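You operate a simulated robot arm through the tools that you are given. There is no shell and no other tool. Be economical: measure what you need, move in short steps, check, and stop when the job is done.

You are at the controls of a simulated two-armed robot. One attempt, no reset.

Task
Fit the beading machine with the black rack's roller named on its bowl's sticker; set the speed from the plate.
Fine: the old roller goes into the black roller rack; lower the clamp arm and shut the green hood; the machine stays off.

Only the result counts: the job must be done as asked and must still hold three seconds after the hand-in. Knocking over, shifting, dropping, spilling or breaking anything else fails it.

Robot
Two 7-joint arms with two-finger parallel grippers on one trunk, hanging from a carriage that runs on a rail from [783, -15] to [-1396, 27] (x, y) and turns from -6.231 to 5.777 rad about z. Base frame: it is fixed where the carriage stands at the start and does not move with it; the origin is on the floor, on the carriage's upright axis, x ahead of it, y to its left, z up; the surface under the hand at the start is at about z = 860. Lengths are in mm, angles in rad, forces in N, time in s.
The left shoulder is at the start at [40, 161, 1188], the right one opposite. With the tool pointing down near the work surface each hand reaches from about 280 to 780 mm from the robot's upright axis, wherever it stands, measured 20 degrees to its own side. Places, roughly: beader start button [300, -200, 900]; beader switch [300, -200, 700]; black roller rack [500, -600, 900]; buffer start button [300, 700, 900]; buffer stop button [300, 600, 900]; buffer switch [300, 700, 600]; clamp arm [600, -300, 1100]; cup of the roll lever [700, 100, 900]; green hood [800, -100, 900]; rinse drain lever [300, 1700, 600]; rinse tap lever [300, 1700, 800]; slots of the black roller rack [500, -600, 900]; soap pump [400, 1200, 1000]; speed knob [300, 100, 700]; suction lever [300, 900, 600]; wash drain lever [300, 1400, 600]. Payload 4.4 kg a hand.
The tool frame of a hand sits at the grasp point between the pads (the TCP): z along the fingers, y along the line on which they close. The tips reach 23 mm beyond it. Largest opening 94 mm; finger width 38, thickness 10; the body of the gripper, 54 by 96 mm, starts 39 mm behind the TCP.
Orientation is told as [roll, pitch, yaw] about the base's x, y, z axes, in that order, counted from this pose: with the fingers straight down and closing along the base's y, the tool's x points along the base's -x, its y along +y and its z along -z.

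Tools
- The arms move only by the tool apply_moves. It takes "left_motion", "right_motion" or both (then of equal length, played together; a hand with none holds still); each is a list of rows, each a list of 3 entries, a list of its own where there are three numbers: the shift along the base's x, y, z in units of 500 mm (1.0 is 500 mm), then the turn, a rotation vector about the base's x, y, z in units of 90 degrees (1.0 is 90 degrees), then the finger opening in mm, from 0 to 94. In form: [[[tx, ty, tz], [wx, wy, wz], grip], ...]. A call has 1 to 20 rows; each row is the pose to reach, as a shift and turn from the pose commanded when the call began. A call with a number of a shift or a turn outside -1 to 1 is refused whole. A row lasts 0.2 s, in which the tool goes at most 50 mm and 0.15 rad; a call with a longer step from one row to the next is refused whole, and so is a gripper value outside its range. Where a pose cannot be reached the arm comes as near as it can. A force on the tool above 50 N (or 10 N above the force at the start of the call, whichever is more), or a blocked arm, ends the call early, and 0.2 s more pass. The fingers move at their own pace (about 45 mm/s each) and stop on an object; they squeeze with about 29 N. The grip force told is the motor's: it shows also when the fingers shut on nothing. Time passes only in rows, and 0.2 s behind the last, so rows that repeat a pose let the fingers close. The reply holds the time, the measured pose of the TCP, the force on the tool along the base axes, the opening and the grip force, in the units named above and with some noise, with the torque about the TCP (base axes, N m) and any sound that the robot's microphone picked up, and new pictures: "show" is both (left out), scene, wrist or none (wrist: the cameras of the hands that moved).
- Cameras (640 x 400 px; columns grow to the right, rows downward): "scene" is now at [223.3, -44.6, 1479.9]; the picture's right is [-0.48, -0.88, 0.00], its down [-0.71, 0.39, -0.58] and it looks along [0.51, -0.28, -0.81] (base axes); focal length 214 px, centre (320, 200). "left" rides on the left gripper at [86, -16, -75] in its tool frame; the picture's right is [0.18, 0.98, 0.00], its down [-0.58, 0.11, -0.81] and it looks along [-0.79, 0.15, 0.59] (tool axes); focal length 243 px, centre (320, 200). "right" rides on the right gripper at [86, 16, -75] in its tool frame; the picture's right is [-0.18, 0.98, 0.00], its down [-0.58, -0.11, -0.81] and it looks along [-0.79, -0.15, 0.59] (tool axes); focal length 243 px, centre (320, 200). There is no depth. A picture from a camera that has moved, and an enlarged one, comes with that camera's place and axes in the base frame and with its lens. The place of the scene camera against the robot may be out by one fixed shift of up to 25 mm in any direction.
- move_column(by): slides the trunk up (or, below 0, down) by that many mm; the arms and the scene camera ride with it, the base frame stays. It gives what a move gives, with no picture.
- drive_base(legs): drives the robot by 1 to 6 legs, each [ahead, left, turn to the left] in mm, mm and rad, along the robot's own axes; the way and the turn of a leg run together, so that a leg with both is an arc; at most 1500 mm and 3.142 rad a leg. The arms and the cameras ride along, it lands a little off, and it stops where it bumps. It keeps to its track: a leg is cut to what the track allows. It gives what a move gives, and a new picture of the scene camera.
- turn_head(pan, tilt): turns the head with the scene camera to pan (to the left, within 1.501 rad either way) and tilt (down, from -0.506 to 1.204), counted from straight ahead of the robot. It gives what a move gives, and a new picture of the scene camera.
- inspect(camera, box): a new picture of the part [left, top, right, bottom] of that camera's present view, enlarged. The clock stands still meanwhile.
- sign_off(): hands the job in; it is judged then, once.

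Work in short steps. Places have to be worked out from the pictures, the camera data and where the tool is seen: move nearer, look again, correct. Check each grasp and each placing, and mend what went wrong. You have 120 turns and 260 pictures in all, those below and enlarged ones among them. Open the grippers and draw the arms clear of the work before you hand the job in, unless the task says otherwise; then end with one line.

The tools are called by a JSON object that holds its "api" and its "payload". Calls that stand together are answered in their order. apply_moves: Moves the arms, as the interface text tells. Its arguments: {"type":"object","properties":{"left_motion":{"type":"array","items":{"type":"array"}},"right_motion":{"type":"array","items":{"type":"array"}},"show":{"type":"string","enum":["both","scene","wrist","none"]}},"required":[]} The other tools are called the same way: move_column (by) slides the trunk up or down; drive_base (legs) drives the base; turn_head (pan, tilt) turns the head that bears the scene camera; inspect (camera, box) takes an enlarged picture of a part of a camera's view; sign_off () hands the job in.

At the start:

```text
clock: 0.0
left_position: [618.7, 46.9, 1316.4]
left_orientation: [-0.001, 0.0, 0.0]
left_wrist_force: [0.1, -1.0, 0.6]
left_torque: [-0.01, -0.03, 0.03]
left_opening: 93.8
left_grip_force: 0.1
right_position: [423.9, -469.7, 1371.9]
right_orientation: [0.0, 0.0, -0.001]
right_wrist_force: [-0.3, -0.2, -0.2]
right_torque: [0.02, 0.0, 0.05]
right_opening: 94.1
right_grip_force: 0.2
trunk travel left (down, up): [-325.0, 445.0]
robot x, y, heading: [-1.5, 1.6, -0.003]
head pan, tilt: [-0.499, 0.951]
```

scene: 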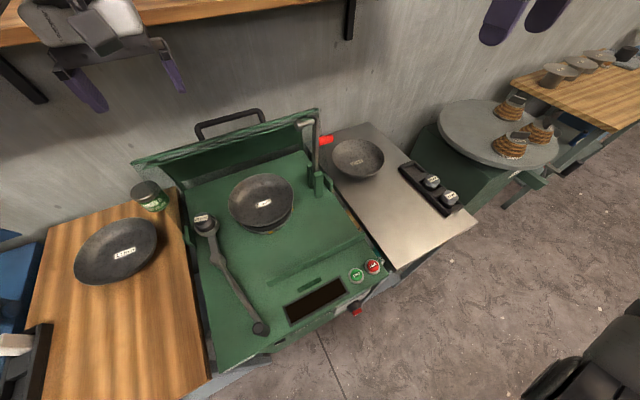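
right: 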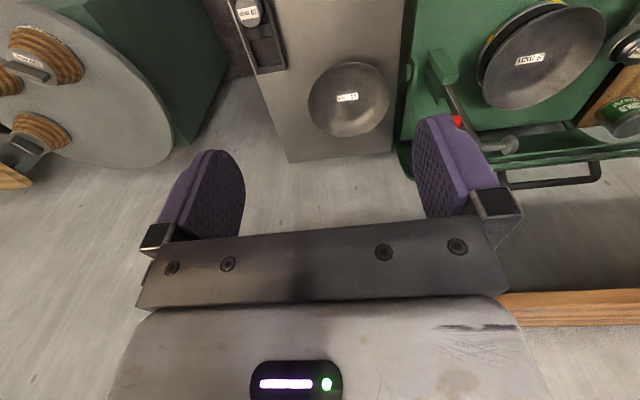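
left: 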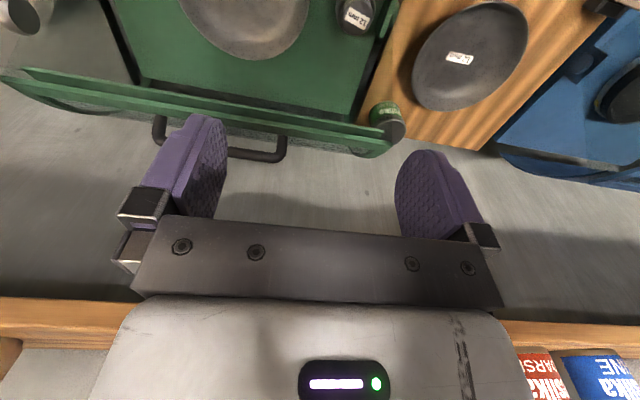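

I look closely at the machine, the stickers and the rack first.

{"api": "inspect", "payload": {"camera": "scene", "box": [180, 90, 340, 190]}}

{"api": "inspect", "payload": {"camera": "scene", "box": [320, 120, 480, 220]}}

{"api": "inspect", "payload": {"camera": "scene", "box": [180, 160, 400, 350]}}

{"api": "inspect", "payload": {"camera": "right", "box": [220, 0, 640, 200]}}

{"api": "inspect", "payload": {"camera": "left", "box": [320, 0, 560, 150]}}

```text
4.00 times, centred on (260, 140) of scene
camera zoom: at [223.3, -44.6, 1479.9], right [-0.48, -0.88, 0.0], down [-0.71, 0.39, -0.58], along [0.51, -0.28, -0.81], focal length 858 px, centre (560, 440)
```

zoom: 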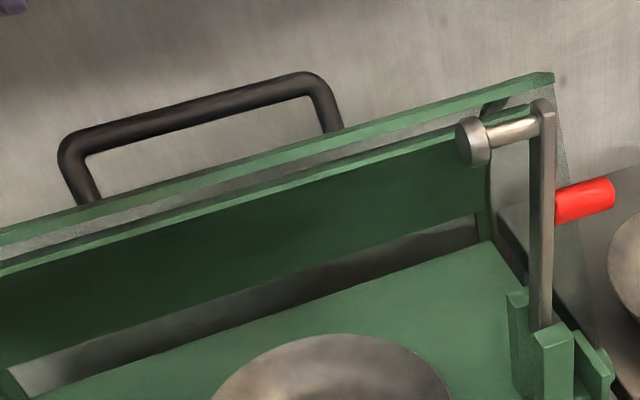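

```text
4.00 times, centred on (400, 170) of scene
camera zoom: at [223.3, -44.6, 1479.9], right [-0.48, -0.88, 0.0], down [-0.71, 0.39, -0.58], along [0.51, -0.28, -0.81], focal length 858 px, centre (0, 320)
```

zoom: 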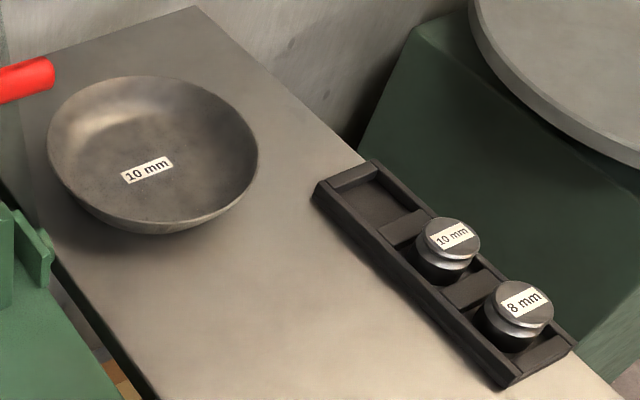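

```text
2.11 times, centred on (290, 255) of scene
camera zoom: at [223.3, -44.6, 1479.9], right [-0.48, -0.88, 0.0], down [-0.71, 0.39, -0.58], along [0.51, -0.28, -0.81], focal length 452 px, centre (383, 84)
```

zoom: 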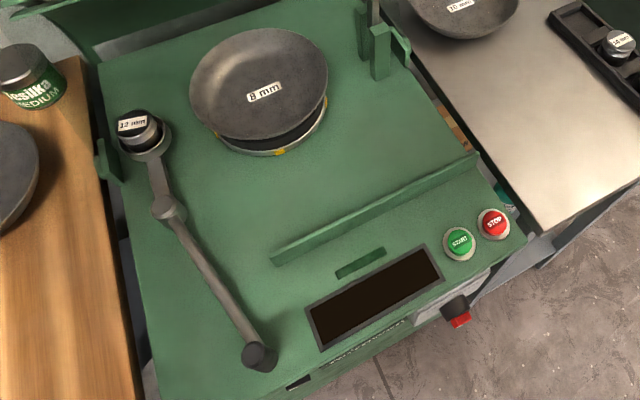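

```text
1.52 times, centred on (430, 100) of right
camera zoom: at [338.3, -454.6, 1445.6], right [0.18, 0.98, 0.0], down [0.58, -0.11, 0.81], along [0.79, -0.15, -0.59], focal length 370 px, centre (152, 352)
```

zoom: 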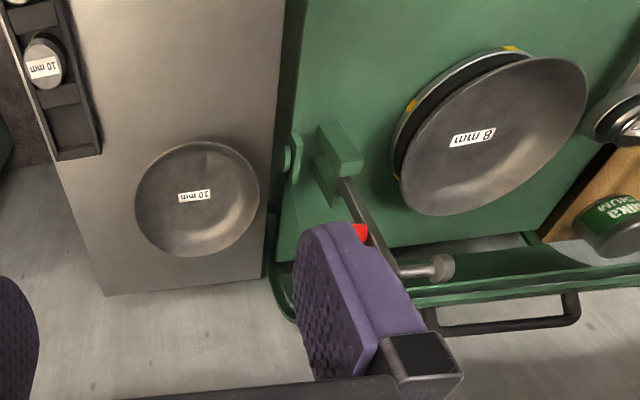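

```text
2.67 times, centred on (440, 75) of left
camera zoom: at [532.2, 32.4, 1390.8], right [-0.18, 0.98, 0.0], down [0.58, 0.11, 0.81], along [0.79, 0.15, -0.59], focal length 647 px, centre (0, 533)
```

zoom: 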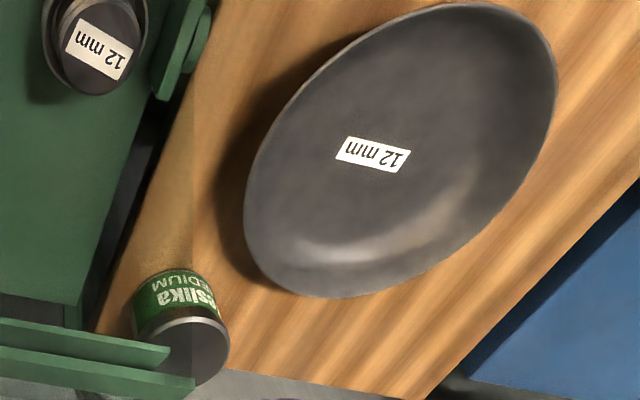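

The machine's bowl says 8 mm, the roller in the lever cup is 12 mm, and the rack holds 10, 8 and an empty slot. Next I back off to see the front plate and the speed knob.

{"api": "drive_base", "payload": {"legs": [[-600, 0, 0]]}}

{"api": "turn_head", "payload": {"pan": 0.0, "tilt": 0.75}}

```text
clock: 3.5
left_position: [-3.4, 55.7, 1317.7]
left_orientation: [0.001, 0.001, -0.006]
left_wrist_force: [-0.3, 0.5, -0.7]
left_torque: [-0.01, -0.03, 0.0]
left_opening: 94.0
left_grip_force: 0.1
right_position: [-200.5, -461.1, 1370.8]
right_orientation: [0.0, 0.0, -0.006]
right_wrist_force: [0.0, 0.0, 1.2]
right_torque: [0.01, -0.01, 0.01]
right_opening: 93.8
right_grip_force: 0.1
trunk travel left (down, up): [-325.0, 445.0]
robot x, y, heading: [-621.2, 11.3, -0.005]
head pan, tilt: [-0.499, 0.951]
camera scene: at [-398.8, -33.9, 1479.8], right [-0.48, -0.88, 0.0], down [-0.71, 0.39, -0.58], along [0.51, -0.28, -0.81], focal length 214 px, centre (320, 200)
```

scene: 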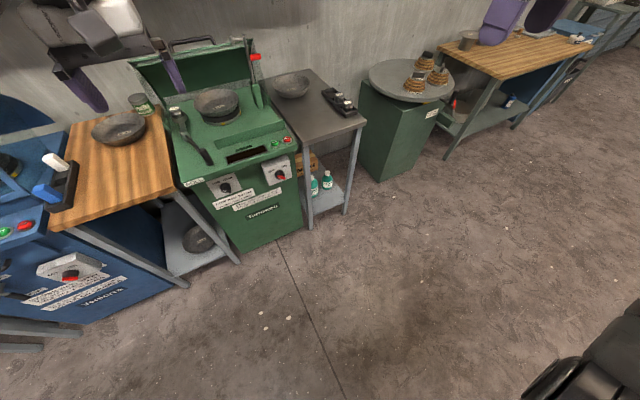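

```text
clock: 4.4
left_position: [-2.6, 55.9, 1317.7]
left_orientation: [0.0, 0.0, -0.005]
left_wrist_force: [0.9, 0.0, 0.3]
left_torque: [0.01, 0.02, 0.01]
left_opening: 93.9
left_grip_force: 0.1
right_position: [-199.3, -459.8, 1371.4]
right_orientation: [0.001, -0.001, -0.006]
right_wrist_force: [-0.4, 0.1, -0.1]
right_torque: [-0.01, 0.0, 0.01]
right_opening: 94.2
right_grip_force: 0.1
trunk travel left (down, up): [-325.0, 445.0]
robot x, y, heading: [-618.9, 10.1, -0.007]
head pan, tilt: [0.0, 0.75]
camera scene: at [-379.4, 0.6, 1495.5], right [-0.01, -1.0, 0.0], down [-0.68, 0.0, -0.73], along [0.73, 0.0, -0.68], focal length 214 px, centre (320, 200)
```

scene: 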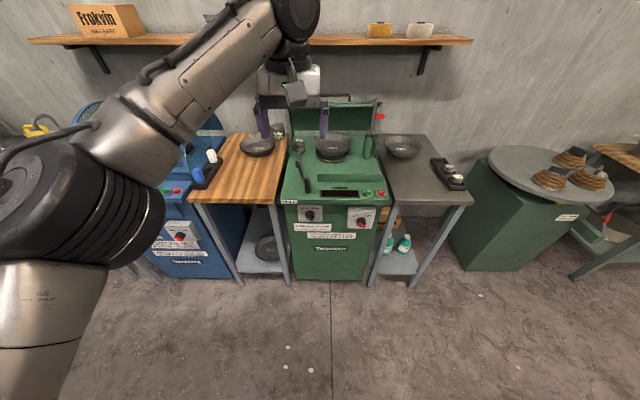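

Both dials and the plates are on the front face; I enlarge them.

{"api": "inspect", "payload": {"camera": "scene", "box": [284, 190, 384, 252]}}

{"api": "inspect", "payload": {"camera": "scene", "box": [290, 200, 330, 225]}}

{"api": "inspect", "payload": {"camera": "scene", "box": [270, 130, 400, 212]}}

```text
6.40 times, centred on (334, 221) of scene
camera zoom: at [-379.4, 0.6, 1495.5], right [-0.01, -1.0, 0.0], down [-0.68, 0.0, -0.73], along [0.73, 0.0, -0.68], focal length 1373 px, centre (230, 66)
```

zoom: 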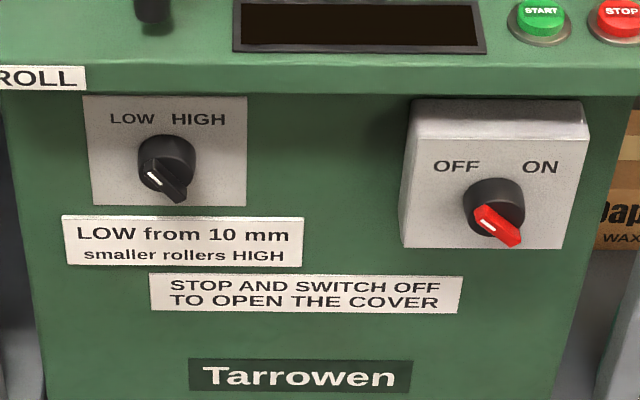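

```text
16.00 times, centred on (310, 212) of scene
camera zoom: at [-379.4, 0.6, 1495.5], right [-0.01, -1.0, 0.0], down [-0.68, 0.0, -0.73], along [0.73, 0.0, -0.68], focal length 3432 px, centre (480, 0)
```

zoom: 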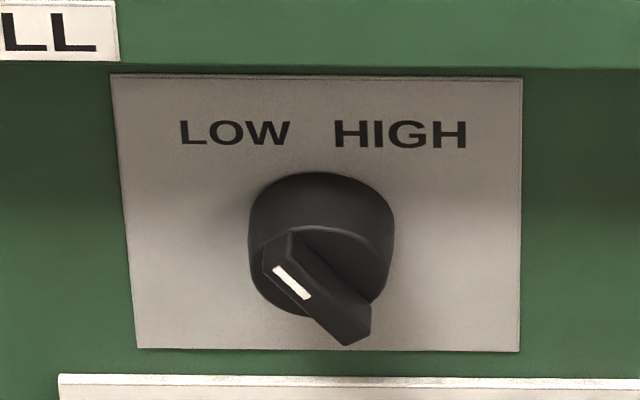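

```text
4.88 times, centred on (335, 171) of scene
camera zoom: at [-379.4, 0.6, 1495.5], right [-0.01, -1.0, 0.0], down [-0.68, 0.0, -0.73], along [0.73, 0.0, -0.68], focal length 1046 px, centre (247, 342)
```

zoom: 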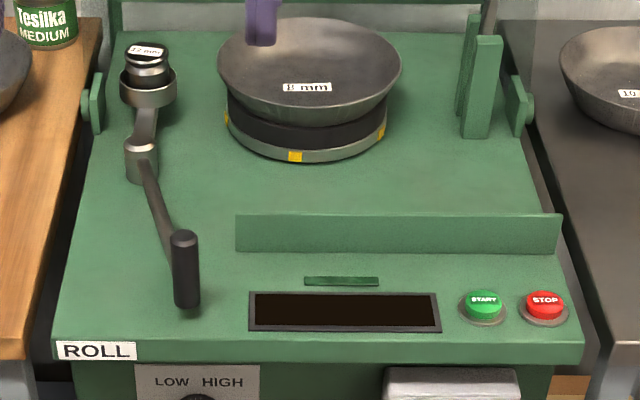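

The plate says rollers smaller than 10 mm need HIGH, the knob stands at LOW and the switch is OFF. I set the knob first: turn the left hand to point ahead and lower it in free space.

{"api": "apply_moves", "payload": {"left_motion": [[[0, 0, -0.08], [0, -0.085, 0], 94], [[0, 0, -0.16], [0, -0.17, 0], 94], [[0, 0, -0.24], [0, -0.255, 0], 94], [[0, 0, -0.32], [0, -0.34, 0], 94], [[0, 0, -0.4], [0, -0.425, 0], 94], [[0, 0, -0.48], [0, -0.51, 0], 94], [[0, 0, -0.56], [0, -0.595, 0], 94], [[0, 0, -0.64], [0, -0.68, 0], 94], [[0, 0, -0.72], [0, -0.765, 0], 94], [[0, 0, -0.8], [0, -0.85, 0], 94], [[0, 0, -0.88], [0, -0.93, 0], 94], [[0, 0, -0.96], [0, -1, 0], 94], [[0, 0, -0.96], [0, -1, 0], 94]], "show": "both"}}

{"api": "move_column", "payload": {"by": -150}}

```text
clock: 7.2
left_position: [-0.8, 55.5, 837.2]
left_orientation: [1.462, -1.566, -1.464]
left_wrist_force: [0.7, 0.8, 0.0]
left_torque: [-0.01, -0.01, -0.04]
left_opening: 94.2
left_grip_force: 0.2
right_position: [-198.8, -460.0, 1371.0]
right_orientation: [0.001, 0.002, -0.005]
right_wrist_force: [0.3, -0.3, -0.1]
right_torque: [0.0, -0.02, 0.02]
right_opening: 94.3
right_grip_force: 0.1
trunk travel left (down, up): [-325.0, 445.0]
robot x, y, heading: [-621.9, 10.2, -0.005]
head pan, tilt: [0.0, 0.75]
camera scene: at [-379.0, 1.0, 1495.6], right [-0.01, -1.0, 0.0], down [-0.68, 0.0, -0.73], along [0.73, 0.0, -0.68], focal length 214 px, centre (320, 200)
camera left: at [-76.2, 41.3, 748.9], right [0.0, 0.98, -0.18], down [-0.81, 0.11, 0.58], along [0.59, 0.14, 0.79], focal length 243 px, centre (320, 200)
```

scene: 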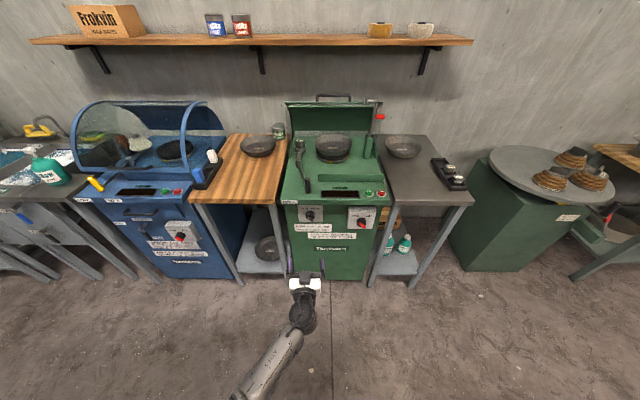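
left: 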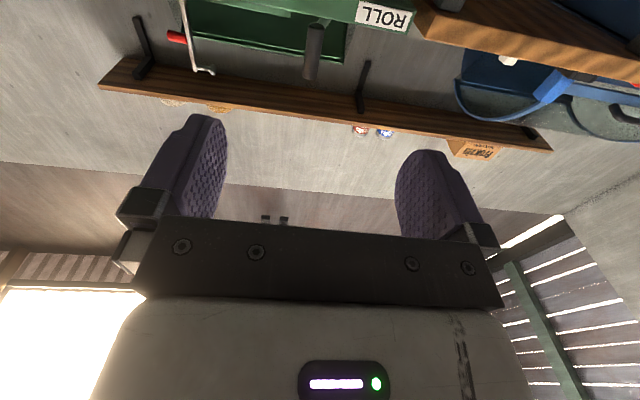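

```text
clock: 9.0
left_position: [-1.2, 54.5, 686.9]
left_orientation: [1.561, -1.565, -1.56]
left_wrist_force: [-0.1, 0.4, -0.7]
left_torque: [0.02, 0.01, 0.0]
left_opening: 94.0
left_grip_force: 0.1
right_position: [-199.5, -461.0, 1222.7]
right_orientation: [0.0, -0.001, -0.004]
right_wrist_force: [0.4, 1.4, 0.6]
right_torque: [-0.03, -0.03, 0.01]
right_opening: 93.7
right_grip_force: 0.0
trunk travel left (down, up): [-175.0, 595.0]
robot x, y, heading: [-616.6, 9.5, -0.002]
head pan, tilt: [0.0, 0.75]
```

The hand is at knob height now. I drive ahead so that hand and knob show together in the scene picture.

{"api": "drive_base", "payload": {"legs": [[190, 0, 0]]}}

{"api": "turn_head", "payload": {"pan": 0.0, "tilt": 0.9}}

{"api": "inspect", "payload": {"camera": "scene", "box": [240, 120, 400, 220]}}

{"api": "inspect", "payload": {"camera": "left", "box": [0, 0, 640, 400]}}

```text
clock: 10.5
left_position: [183.2, 48.9, 686.8]
left_orientation: [1.482, -1.566, -1.484]
left_wrist_force: [0.3, 0.5, 0.1]
left_torque: [0.03, 0.0, -0.03]
left_opening: 94.1
left_grip_force: 0.0
right_position: [-16.1, -464.9, 1220.7]
right_orientation: [0.002, 0.0, -0.008]
right_wrist_force: [0.2, 0.3, 0.5]
right_torque: [0.01, -0.01, 0.04]
right_opening: 94.1
right_grip_force: 0.1
trunk travel left (down, up): [-175.0, 595.0]
robot x, y, heading: [-439.8, 9.8, -0.009]
head pan, tilt: [0.0, 0.75]
camera scene: at [-194.7, -3.4, 1345.4], right [-0.01, -1.0, 0.0], down [-0.68, 0.01, -0.73], along [0.73, -0.01, -0.68], focal length 214 px, centre (320, 200)
```

scene: 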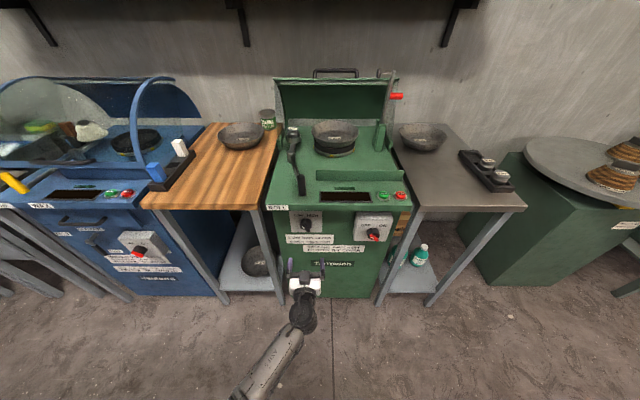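

```text
clock: 11.2
left_position: [183.2, 50.5, 685.9]
left_orientation: [1.515, -1.566, -1.516]
left_wrist_force: [-0.1, 0.1, 0.1]
left_torque: [-0.01, -0.02, -0.02]
left_opening: 93.9
left_grip_force: 0.0
right_position: [-16.0, -464.3, 1221.7]
right_orientation: [0.002, -0.001, -0.009]
right_wrist_force: [-0.4, 0.8, 0.0]
right_torque: [0.0, -0.01, 0.0]
right_opening: 94.3
right_grip_force: 0.0
trunk travel left (down, up): [-175.0, 595.0]
robot x, y, heading: [-436.2, 8.0, -0.014]
head pan, tilt: [0.0, 0.901]
camera scene: at [-201.7, -3.4, 1333.7], right [-0.01, -1.0, 0.0], down [-0.78, 0.01, -0.62], along [0.62, 0.0, -0.78], focal length 214 px, centre (320, 200)
```

scene: 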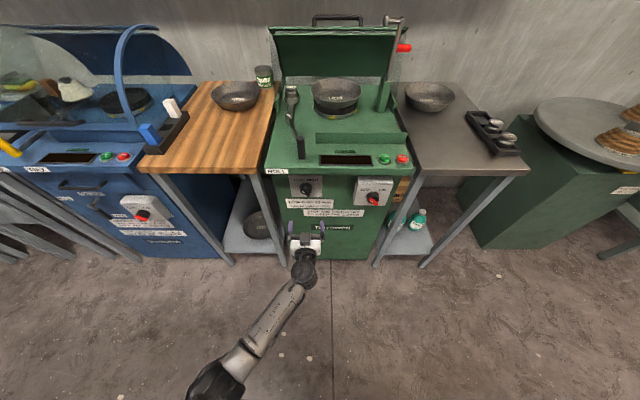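

```text
4.00 times, centred on (320, 170) of scene
camera zoom: at [-201.7, -3.4, 1333.7], right [-0.01, -1.0, 0.0], down [-0.78, 0.01, -0.62], along [0.62, 0.0, -0.78], focal length 858 px, centre (320, 320)
```

zoom: 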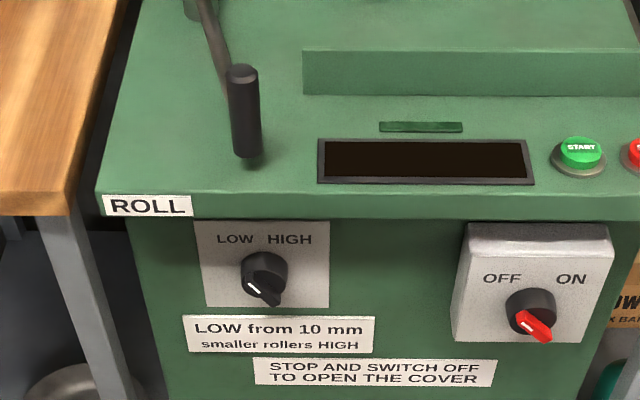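

```text
1.00 times, centred on (320, 200) of left (not enlarged: the box is as wide or as high as the picture)
camera zoom: at [108.5, 35.8, 599.3], right [0.0, 0.98, -0.18], down [-0.81, 0.11, 0.58], along [0.59, 0.14, 0.79], focal length 243 px, centre (320, 200)
```

zoom: 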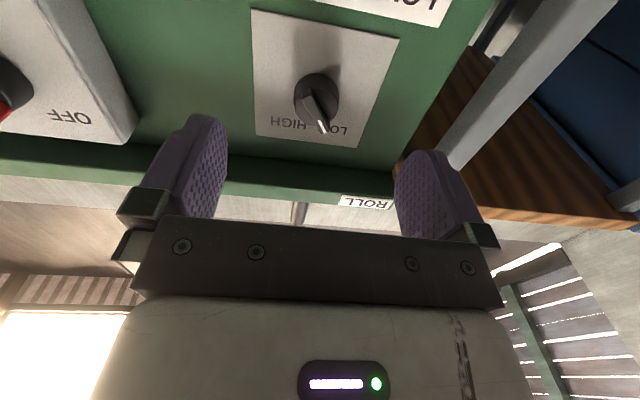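

Wrist and scene rays put the knob near [320, 54, 732], with its bar tilted about 45° towards LOW. I turn the hand 45° about x to straddle the bar and stop short of it.

{"api": "apply_moves", "payload": {"left_motion": [[[0.01, 0.002, 0.016], [-0.085, 0, 0], 94], [[0.02, 0.004, 0.032], [-0.17, 0, 0], 90], [[0.03, 0.006, 0.048], [-0.255, 0, 0], 80], [[0.04, 0.008, 0.064], [-0.34, 0, 0], 70], [[0.05, 0.008, 0.08], [-0.42, 0, 0], 60], [[0.06, 0.008, 0.094], [-0.5, 0, 0], 60], [[0.06, 0.008, 0.094], [-0.5, 0, 0], 60]]}}

{"api": "inspect", "payload": {"camera": "scene", "box": [260, 150, 360, 212]}}

{"api": "inspect", "payload": {"camera": "left", "box": [160, 0, 480, 200]}}

```text
clock: 13.0
left_position: [211.3, 84.5, 716.7]
left_orientation: [-1.558, -0.852, 1.575]
left_wrist_force: [0.0, -0.7, -0.1]
left_torque: [0.01, 0.02, 0.0]
left_opening: 59.9
left_grip_force: 0.0
right_position: [-15.3, -465.3, 1221.8]
right_orientation: [-0.001, 0.0, -0.009]
right_wrist_force: [0.2, 0.7, -0.3]
right_torque: [0.0, -0.03, 0.01]
right_opening: 94.2
right_grip_force: 0.2
trunk travel left (down, up): [-175.0, 595.0]
robot x, y, heading: [-436.2, 6.6, -0.01]
head pan, tilt: [0.0, 0.901]
stopped in row 7 (left hand): the arm was blocked; the commanded pose is now the measured one
camera scene: at [-202.1, -3.0, 1333.5], right [-0.01, -1.0, 0.0], down [-0.78, 0.01, -0.62], along [0.62, 0.0, -0.78], focal length 214 px, centre (320, 200)
camera left: at [138.1, 16.6, 662.1], right [-0.02, 0.62, -0.79], down [-0.81, 0.45, 0.37], along [0.59, 0.64, 0.49], focal length 243 px, centre (320, 200)
```

scene: 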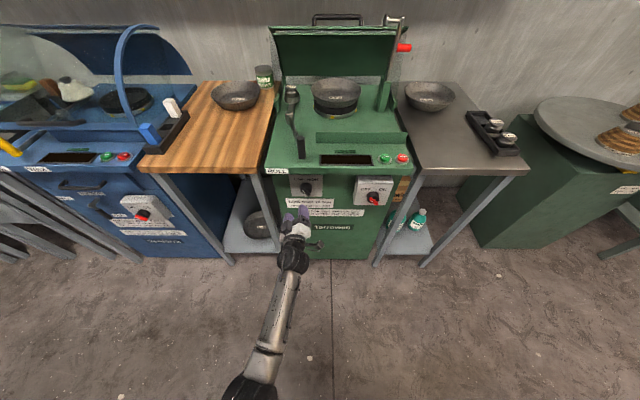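
left: 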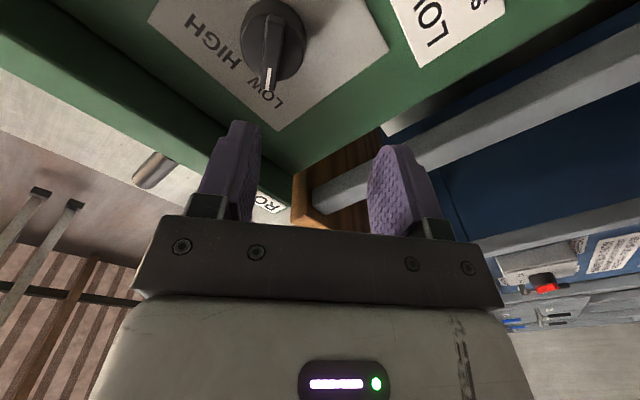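

```text
6.40 times, centred on (310, 181) of scene
camera zoom: at [-202.1, -3.0, 1333.5], right [-0.01, -1.0, 0.0], down [-0.78, 0.01, -0.62], along [0.62, 0.0, -0.78], focal length 1373 px, centre (384, 322)
```

zoom: 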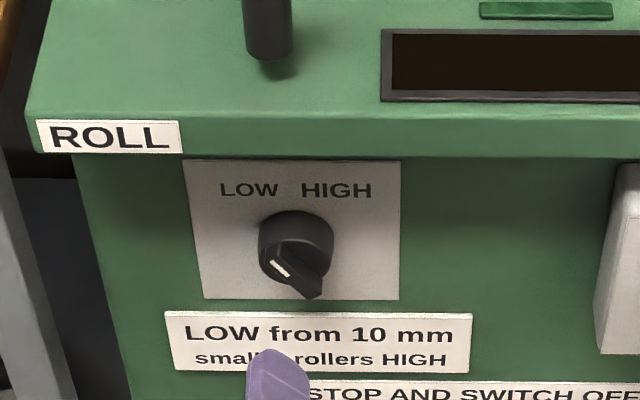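

```text
2.00 times, centred on (320, 100) of left
camera zoom: at [138.1, 16.6, 662.1], right [-0.02, 0.62, -0.79], down [-0.81, 0.45, 0.37], along [0.59, 0.64, 0.49], focal length 485 px, centre (320, 400)
```

zoom: 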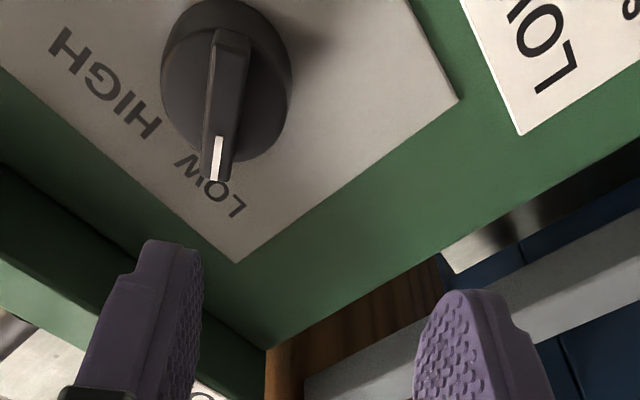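

The arm stopped at a joint limit with the turn nearly done but the position off by 30 mm. I try to bring the position back on with the same turn.

{"api": "apply_moves", "payload": {"left_motion": [[[0, -0.02, 0.01], [0, 0, 0], 60], [[0, -0.04, 0.02], [0, 0, 0], 60], [[0, -0.06, 0.03], [0, 0, 0], 60], [[0, -0.06, 0.03], [0, 0, 0], 60]], "show": "none"}}

```text
clock: 14.2
left_position: [215.2, 110.8, 705.6]
left_orientation: [-1.541, -0.968, 1.595]
left_wrist_force: [-0.5, -0.4, 0.6]
left_torque: [0.05, 0.0, 0.03]
left_opening: 60.2
left_grip_force: 0.0
right_position: [-15.5, -464.6, 1220.5]
right_orientation: [0.001, 0.001, -0.005]
right_wrist_force: [0.0, 0.1, -0.8]
right_torque: [0.01, 0.02, 0.0]
right_opening: 94.1
right_grip_force: 0.1
trunk travel left (down, up): [-175.0, 595.0]
robot x, y, heading: [-435.5, 10.7, -0.009]
head pan, tilt: [0.0, 0.901]
stopped in row 4 (left hand): the arm was blocked; the commanded pose is now the measured one
```

The left arm cannot roll that far, so I will push the bar round with closed fingers instead. Both wrist views put the bar's front centre near [295, 52, 722]; I go back to zero roll to its left and look again.

{"api": "apply_moves", "payload": {"left_motion": [[[0, 0, 0.01], [0.09, 0, 0], 40], [[0, 0, 0.02], [0.18, 0, 0], 20], [[0.01, 0, 0.04], [0.27, 0, 0], 0], [[0.02, 0, 0.05], [0.34, 0, 0], 0], [[0.03, -0.02, 0.06], [0.383, 0, 0], 0], [[0.03, -0.04, 0.06], [0.383, 0, 0], 0], [[0.03, -0.04, 0.06], [0.383, 0, 0], 0]]}}

{"api": "inspect", "payload": {"camera": "left", "box": [160, 0, 480, 200]}}

{"api": "inspect", "payload": {"camera": "scene", "box": [260, 150, 360, 212]}}

```text
clock: 16.0
left_position: [230.1, 138.4, 722.2]
left_orientation: [1.717, -1.475, -1.636]
left_wrist_force: [0.3, -0.1, 0.0]
left_torque: [-0.04, 0.02, -0.02]
left_opening: 0.0
left_grip_force: 29.1
right_position: [-16.5, -464.7, 1221.7]
right_orientation: [-0.001, 0.001, -0.006]
right_wrist_force: [0.1, 0.5, -0.7]
right_torque: [0.02, 0.0, -0.01]
right_opening: 94.0
right_grip_force: 0.1
trunk travel left (down, up): [-175.0, 595.0]
robot x, y, heading: [-440.0, 9.1, -0.007]
head pan, tilt: [0.0, 0.901]
stopped in row 7 (left hand): the arm was blocked; the commanded pose is now the measured one
camera scene: at [-201.9, -3.2, 1333.6], right [-0.01, -1.0, 0.0], down [-0.78, 0.01, -0.62], along [0.62, 0.0, -0.78], focal length 214 px, centre (320, 200)
camera left: at [158.3, 126.8, 633.3], right [-0.08, 0.99, -0.09], down [-0.82, -0.01, 0.58], along [0.57, 0.12, 0.81], focal length 243 px, centre (320, 200)
```

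scene: 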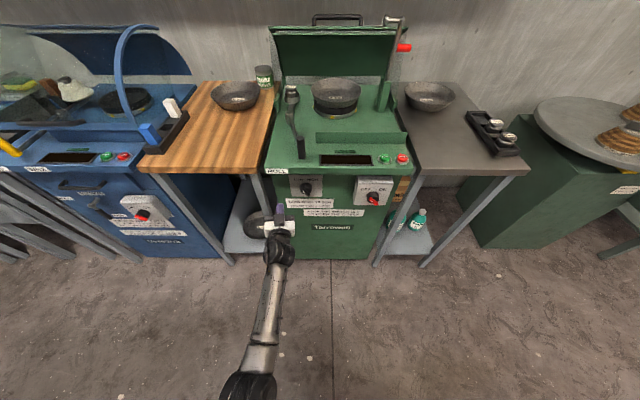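
left: 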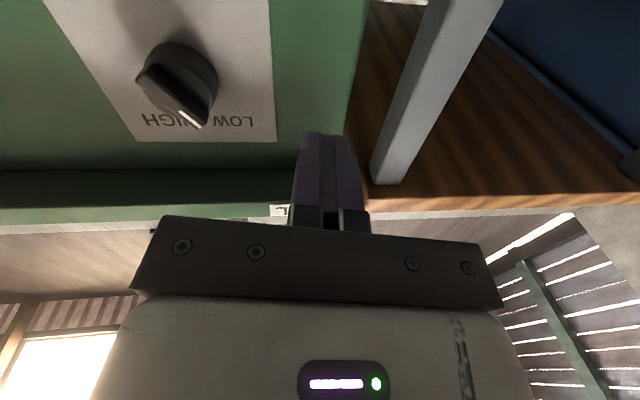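

```text
2.00 times, centred on (320, 100) of left
camera zoom: at [158.3, 126.8, 633.3], right [-0.08, 0.99, -0.09], down [-0.82, -0.01, 0.58], along [0.57, 0.12, 0.81], focal length 485 px, centre (320, 400)
```

zoom: 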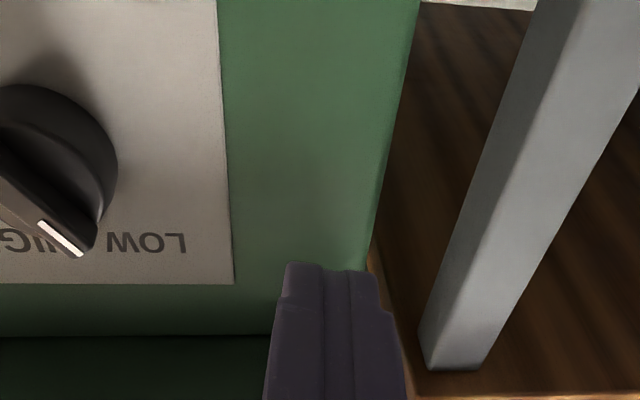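

```text
6.40 times, centred on (310, 181) of scene
camera zoom: at [-201.9, -3.2, 1333.6], right [-0.01, -1.0, 0.0], down [-0.78, 0.01, -0.62], along [0.62, 0.0, -0.78], focal length 1373 px, centre (384, 322)
```

zoom: 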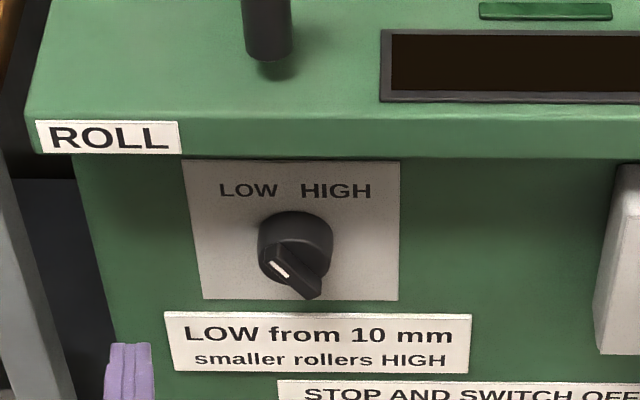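

The left arm is up against a limit in this posture. Lowering the trunk brings the shoulder nearer to knob height, which should free the wrist; then I lift the hand again.

{"api": "move_column", "payload": {"by": -170}}

{"api": "apply_moves", "payload": {"left_motion": [[[0, 0, 0.06], [0, 0, 0], 0], [[0, -0.01, 0.12], [0, 0, 0], 0], [[0, -0.03, 0.18], [0, 0, 0], 0], [[0, -0.05, 0.24], [0, 0, 0], 0], [[0, -0.07, 0.3], [0, 0, 0], 0], [[0, -0.09, 0.36], [0, 0, 0], 0], [[0, -0.09, 0.36], [0, 0, 0], 0]], "show": "wrist"}}

```text
clock: 17.9
left_position: [231.4, 138.1, 551.8]
left_orientation: [1.711, -1.479, -1.634]
left_wrist_force: [0.3, 0.9, -0.2]
left_torque: [-0.02, -0.02, 0.0]
left_opening: 0.1
left_grip_force: 29.1
right_position: [-16.6, -465.5, 1052.2]
right_orientation: [-0.001, 0.0, -0.01]
right_wrist_force: [-0.3, 0.0, 0.1]
right_torque: [0.01, 0.0, -0.04]
right_opening: 94.0
right_grip_force: 0.0
trunk travel left (down, up): [-5.0, 765.0]
robot x, y, heading: [-435.1, 8.0, -0.009]
head pan, tilt: [0.0, 0.901]
```

```text
clock: 19.5
left_position: [234.8, 107.4, 726.0]
left_orientation: [1.7, -1.443, -1.607]
left_wrist_force: [0.4, 0.6, -0.9]
left_torque: [-0.01, 0.02, -0.04]
left_opening: 0.0
left_grip_force: 28.6
right_position: [-16.1, -465.0, 1051.7]
right_orientation: [-0.002, 0.0, -0.009]
right_wrist_force: [0.3, 0.7, -0.4]
right_torque: [-0.02, 0.01, 0.01]
right_opening: 94.1
right_grip_force: 0.0
trunk travel left (down, up): [-5.0, 765.0]
robot x, y, heading: [-439.3, 9.2, -0.01]
head pan, tilt: [0.0, 0.901]
camera left: at [162.7, 97.1, 636.0], right [-0.09, 0.99, -0.06], down [-0.82, -0.04, 0.58], along [0.57, 0.1, 0.81], focal length 243 px, centre (320, 200)
```

left: 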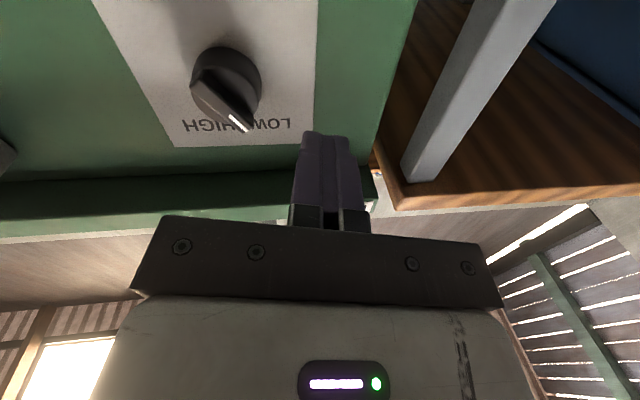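

The hand moves freely again; the white tip of the bar is at about [295, 63, 735]. I raise the hand a bit and bring it forward, left of the bar's tip.

{"api": "apply_moves", "payload": {"left_motion": [[[0.02, 0.01, 0.02], [0, 0, 0], 0], [[0.04, 0.01, 0.04], [0, 0, 0], 0], [[0.06, 0.01, 0.04], [0, 0, 0], 0], [[0.06, 0.01, 0.04], [0, 0, 0], 0]], "show": "wrist"}}

```text
clock: 20.5
left_position: [263.5, 101.4, 753.3]
left_orientation: [1.722, -1.472, -1.64]
left_wrist_force: [-0.5, 0.0, -0.1]
left_torque: [-0.03, 0.03, 0.01]
left_opening: 0.1
left_grip_force: 28.7
right_position: [-15.0, -464.9, 1051.9]
right_orientation: [-0.001, -0.001, -0.009]
right_wrist_force: [-0.3, 0.3, -0.5]
right_torque: [-0.02, 0.03, 0.02]
right_opening: 94.1
right_grip_force: 0.1
trunk travel left (down, up): [-5.0, 765.0]
robot x, y, heading: [-434.8, 14.5, -0.009]
head pan, tilt: [0.0, 0.901]
camera left: at [190.8, 88.6, 662.1], right [-0.08, 0.99, -0.09], down [-0.82, -0.02, 0.58], along [0.57, 0.12, 0.81], focal length 243 px, centre (320, 200)
```

left: 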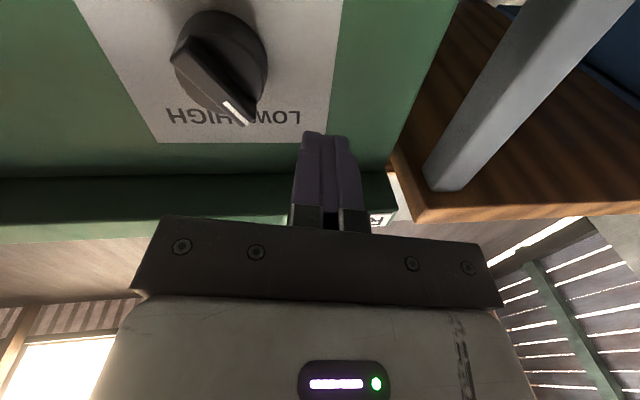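

Fingertips are at about x 286 and the bar front near 295. I go 17 mm deeper, then ease to the right against the bar's tip.

{"api": "apply_moves", "payload": {"left_motion": [[[0.017, 0, -0.004], [0, 0, 0], 0], [[0.034, 0, -0.006], [0, 0, 0], 0], [[0.034, -0.015, -0.006], [0, 0, 0], 0], [[0.034, -0.03, -0.006], [0, 0, 0], 0], [[0.034, -0.04, -0.006], [0, 0, 0], 0], [[0.034, -0.04, -0.006], [0, 0, 0], 0]], "show": "wrist"}}

{"api": "inspect", "payload": {"camera": "left", "box": [200, 0, 440, 150]}}

```text
clock: 21.9
left_position: [281.7, 99.7, 745.5]
left_orientation: [1.727, -1.438, -1.619]
left_wrist_force: [-0.1, 0.3, 0.4]
left_torque: [-0.01, 0.02, 0.01]
left_opening: 0.1
left_grip_force: 28.7
right_position: [-16.6, -464.0, 1051.7]
right_orientation: [0.0, 0.0, -0.009]
right_wrist_force: [-0.2, -0.1, -0.1]
right_torque: [-0.03, -0.01, 0.04]
right_opening: 93.9
right_grip_force: 0.1
trunk travel left (down, up): [-5.0, 765.0]
robot x, y, heading: [-433.9, 4.8, -0.009]
head pan, tilt: [0.0, 0.901]
camera left: at [210.9, 90.6, 655.0], right [-0.1, 0.99, -0.05], down [-0.82, -0.05, 0.57], along [0.57, 0.1, 0.82], focal length 243 px, centre (320, 200)
```

left: 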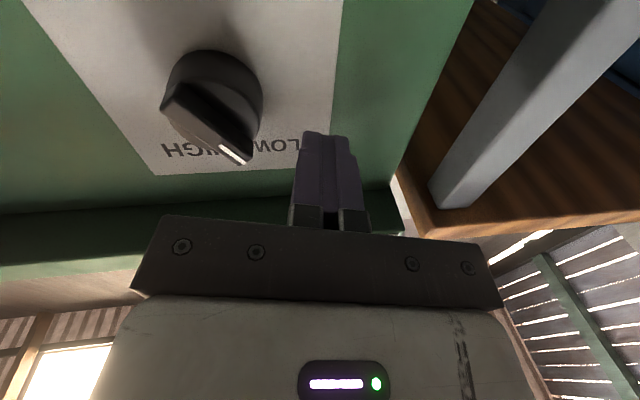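

```text
2.67 times, centred on (320, 75) of left
camera zoom: at [210.9, 90.6, 655.0], right [-0.1, 0.99, -0.05], down [-0.82, -0.05, 0.57], along [0.57, 0.1, 0.82], focal length 647 px, centre (320, 533)
```

zoom: 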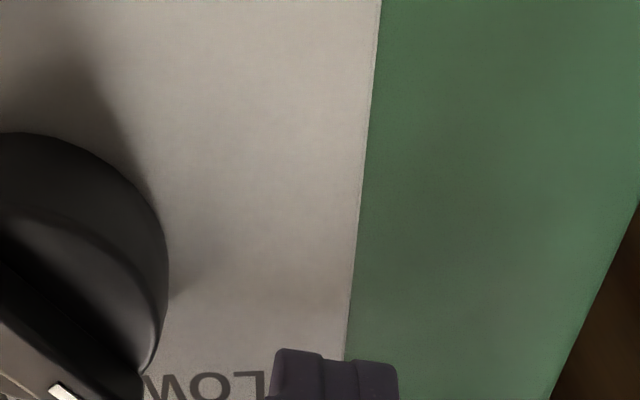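

The left arm is at a sideways limit here, but a small turn of the base to the right swings the hand sideways about 7 mm per 0.01 rad. I use that to push the bar.

{"api": "drive_base", "payload": {"legs": [[0, 0, -0.03]]}}

{"api": "inspect", "payload": {"camera": "left", "box": [120, 0, 440, 200]}}

```text
clock: 22.7
left_position: [286.0, 79.9, 746.4]
left_orientation: [1.739, -1.441, -1.661]
left_wrist_force: [-0.2, -0.4, -0.2]
left_torque: [0.03, -0.02, 0.02]
left_opening: 0.1
left_grip_force: 28.8
right_position: [-31.1, -476.4, 1052.1]
right_orientation: [-0.001, 0.001, -0.039]
right_wrist_force: [-0.1, -0.8, 0.2]
right_torque: [0.0, -0.02, -0.03]
right_opening: 93.8
right_grip_force: 0.0
trunk travel left (down, up): [-5.0, 765.0]
robot x, y, heading: [-438.0, 6.7, -0.033]
head pan, tilt: [0.0, 0.901]
camera scene: at [-202.1, -10.1, 1163.6], right [-0.04, -1.0, 0.0], down [-0.78, 0.03, -0.62], along [0.62, -0.02, -0.78], focal length 214 px, centre (320, 200)
```

scene: 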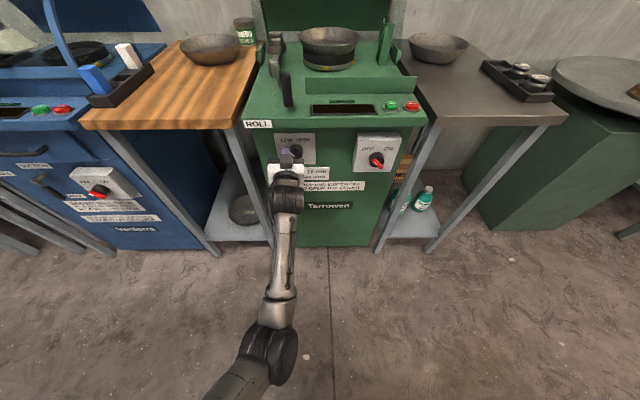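

```text
2.00 times, centred on (280, 100) of left
camera zoom: at [213.7, 71.2, 656.7], right [-0.07, 1.0, -0.06], down [-0.82, -0.03, 0.57], along [0.57, 0.09, 0.82], focal length 485 px, centre (400, 400)
```

zoom: 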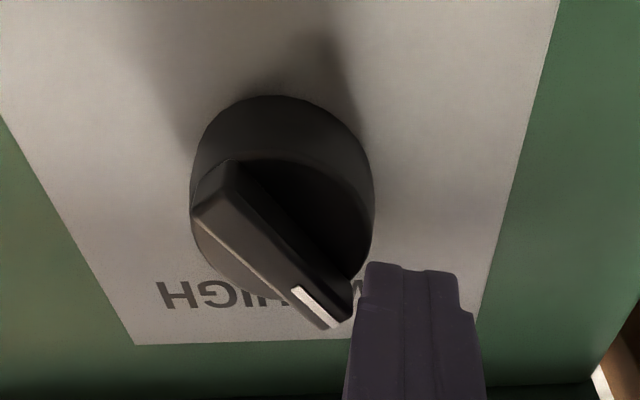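

The finger now sits just beside the bar's LOW tip. I push on in small base turns.

{"api": "drive_base", "payload": {"legs": [[0, 0, -0.022]]}}

{"api": "inspect", "payload": {"camera": "left", "box": [120, 0, 440, 200]}}

```text
clock: 23.4
left_position: [287.3, 79.1, 748.5]
left_orientation: [1.746, -1.431, -1.684]
left_wrist_force: [-6.7, 35.2, 8.6]
left_torque: [0.46, -0.11, 0.76]
left_opening: 0.0
left_grip_force: 28.8
right_position: [-41.2, -478.4, 1049.8]
right_orientation: [0.005, 0.001, -0.059]
right_wrist_force: [0.0, -0.6, -0.3]
right_torque: [0.02, -0.04, -0.01]
right_opening: 93.8
right_grip_force: 0.0
trunk travel left (down, up): [-5.0, 765.0]
robot x, y, heading: [-436.4, 8.7, -0.061]
head pan, tilt: [0.0, 0.901]
camera scene: at [-202.9, -8.5, 1163.5], right [-0.06, -1.0, -0.01], down [-0.78, 0.05, -0.62], along [0.62, -0.03, -0.78], focal length 214 px, centre (320, 200)
```

scene: 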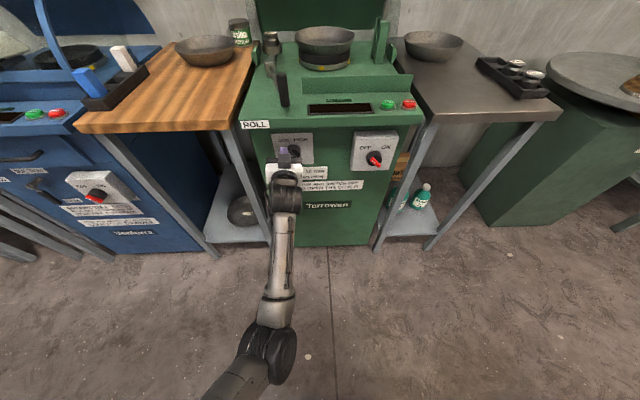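

```text
2.00 times, centred on (280, 100) of left
camera zoom: at [215.3, 72.6, 657.4], right [-0.06, 1.0, -0.05], down [-0.82, -0.02, 0.57], along [0.57, 0.07, 0.82], focal length 485 px, centre (400, 400)
```

zoom: 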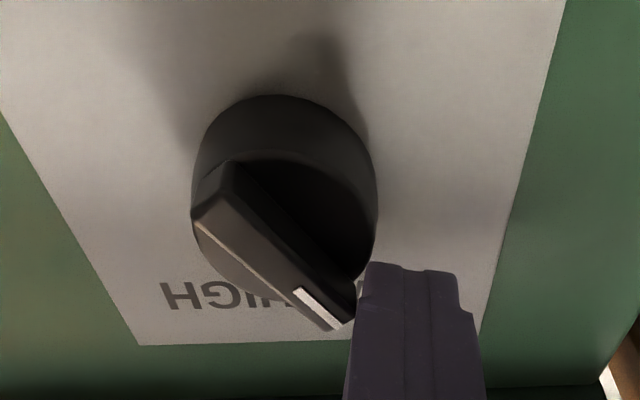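

The force is 35 N but the knob has not turned; the fingertips are deep enough (x≈310) to press on the barrel's side. I relieve the load, draw back 8 mm and push again.

{"api": "drive_base", "payload": {"legs": [[0, 0, 0.03]]}}

{"api": "apply_moves", "payload": {"left_motion": [[[-0.009, 0, 0], [0, 0, 0], 0], [[-0.018, 0, 0], [0, 0, 0], 0], [[-0.018, 0, 0], [0, 0, 0], 0]], "show": "none"}}

{"api": "drive_base", "payload": {"legs": [[0, 0, -0.035]]}}

{"api": "inspect", "payload": {"camera": "left", "box": [120, 0, 440, 200]}}

```text
clock: 24.2
left_position: [286.2, 89.8, 747.5]
left_orientation: [1.757, -1.437, -1.666]
left_wrist_force: [0.1, -1.0, 0.6]
left_torque: [0.03, -0.01, 0.04]
left_opening: 0.0
left_grip_force: 29.3
right_position: [-26.2, -475.6, 1051.6]
right_orientation: [-0.003, 0.002, -0.031]
right_wrist_force: [0.4, -0.5, 0.1]
right_torque: [0.05, -0.02, -0.01]
right_opening: 94.2
right_grip_force: 0.1
trunk travel left (down, up): [-5.0, 765.0]
robot x, y, heading: [-439.9, 7.6, -0.029]
head pan, tilt: [0.0, 0.901]
camera scene: at [-202.3, -10.3, 1163.6], right [-0.03, -1.0, 0.0], down [-0.78, 0.02, -0.62], along [0.62, -0.02, -0.78], focal length 214 px, centre (320, 200)
```

scene: 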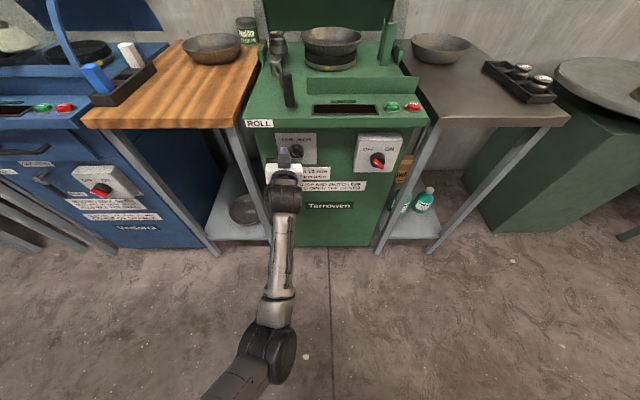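

```text
clock: 25.0
left_position: [279.4, 96.2, 752.9]
left_orientation: [1.817, -1.426, -1.714]
left_wrist_force: [-0.1, 0.3, -0.4]
left_torque: [0.04, 0.0, -0.01]
left_opening: 0.0
left_grip_force: 28.5
right_position: [-26.4, -474.0, 1052.4]
right_orientation: [-0.001, -0.002, -0.029]
right_wrist_force: [0.5, 0.6, -0.4]
right_torque: [-0.02, -0.03, -0.01]
right_opening: 94.2
right_grip_force: 0.1
trunk travel left (down, up): [-5.0, 765.0]
robot x, y, heading: [-437.1, 9.7, -0.028]
head pan, tilt: [0.0, 0.901]
```

```text
clock: 25.8
left_position: [283.2, 74.0, 752.2]
left_orientation: [1.816, -1.424, -1.753]
left_wrist_force: [-2.2, 7.7, 10.2]
left_torque: [-0.04, -0.25, 0.15]
left_opening: 0.0
left_grip_force: 29.1
right_position: [-43.5, -486.7, 1052.1]
right_orientation: [0.001, -0.004, -0.063]
right_wrist_force: [-0.6, 0.0, 0.8]
right_torque: [-0.01, 0.01, 0.01]
right_opening: 93.9
right_grip_force: 0.0
trunk travel left (down, up): [-5.0, 765.0]
robot x, y, heading: [-438.2, 11.4, -0.064]
head pan, tilt: [0.0, 0.901]
camera scene: at [-202.0, -15.8, 1163.8], right [-0.07, -1.0, 0.0], down [-0.78, 0.05, -0.62], along [0.62, -0.04, -0.78], focal length 214 px, centre (320, 200)
```

scene: 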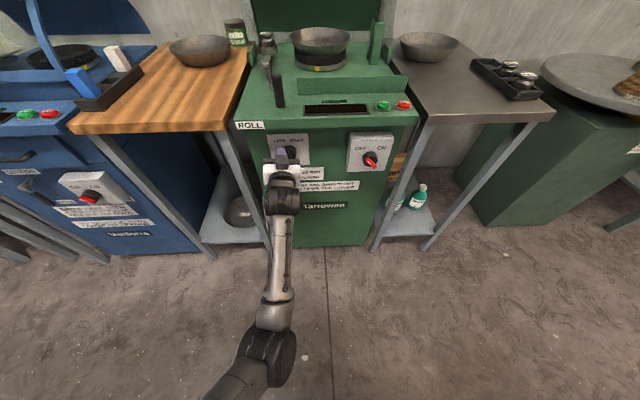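

```text
2.00 times, centred on (280, 100) of left
camera zoom: at [211.0, 66.3, 661.2], right [-0.06, 1.0, -0.04], down [-0.83, -0.03, 0.56], along [0.56, 0.07, 0.83], focal length 485 px, centre (400, 400)
```

zoom: 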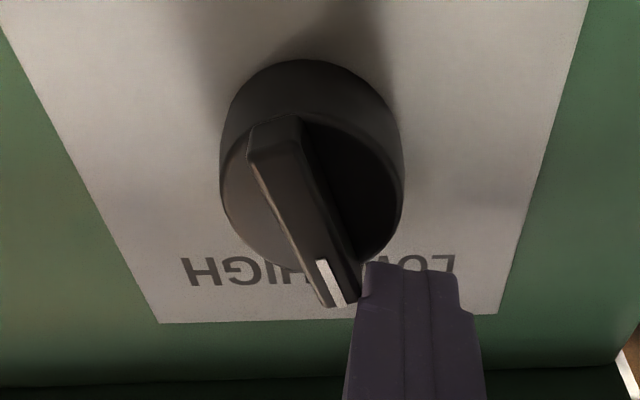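

The bar is now turning. I keep pushing.

{"api": "drive_base", "payload": {"legs": [[0, 0, -0.025]]}}

{"api": "inspect", "payload": {"camera": "left", "box": [120, 0, 440, 200]}}

```text
clock: 26.5
left_position: [283.6, 63.0, 754.5]
left_orientation: [1.84, -1.419, -1.794]
left_wrist_force: [-5.6, 19.6, 14.5]
left_torque: [0.29, -0.11, 0.26]
left_opening: 0.1
left_grip_force: 28.9
right_position: [-55.0, -493.7, 1049.0]
right_orientation: [0.003, 0.0, -0.089]
right_wrist_force: [0.2, 0.2, -0.7]
right_torque: [-0.02, 0.0, 0.0]
right_opening: 94.1
right_grip_force: 0.1
trunk travel left (down, up): [-5.0, 765.0]
robot x, y, heading: [-440.5, 7.6, -0.087]
head pan, tilt: [0.0, 0.901]
camera scene: at [-202.8, -18.5, 1163.7], right [-0.09, -1.0, 0.0], down [-0.78, 0.07, -0.62], along [0.62, -0.05, -0.78], focal length 214 px, centre (320, 200)
```

scene: 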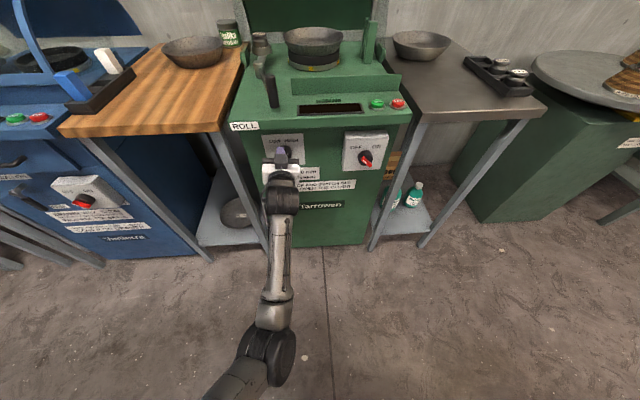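

```text
2.00 times, centred on (280, 100) of left
camera zoom: at [212.4, 57.3, 662.9], right [-0.04, 1.0, -0.04], down [-0.83, -0.01, 0.56], along [0.56, 0.05, 0.83], focal length 485 px, centre (400, 400)
```

zoom: 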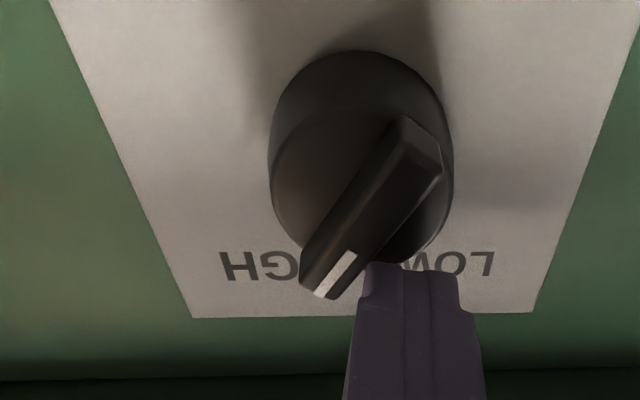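

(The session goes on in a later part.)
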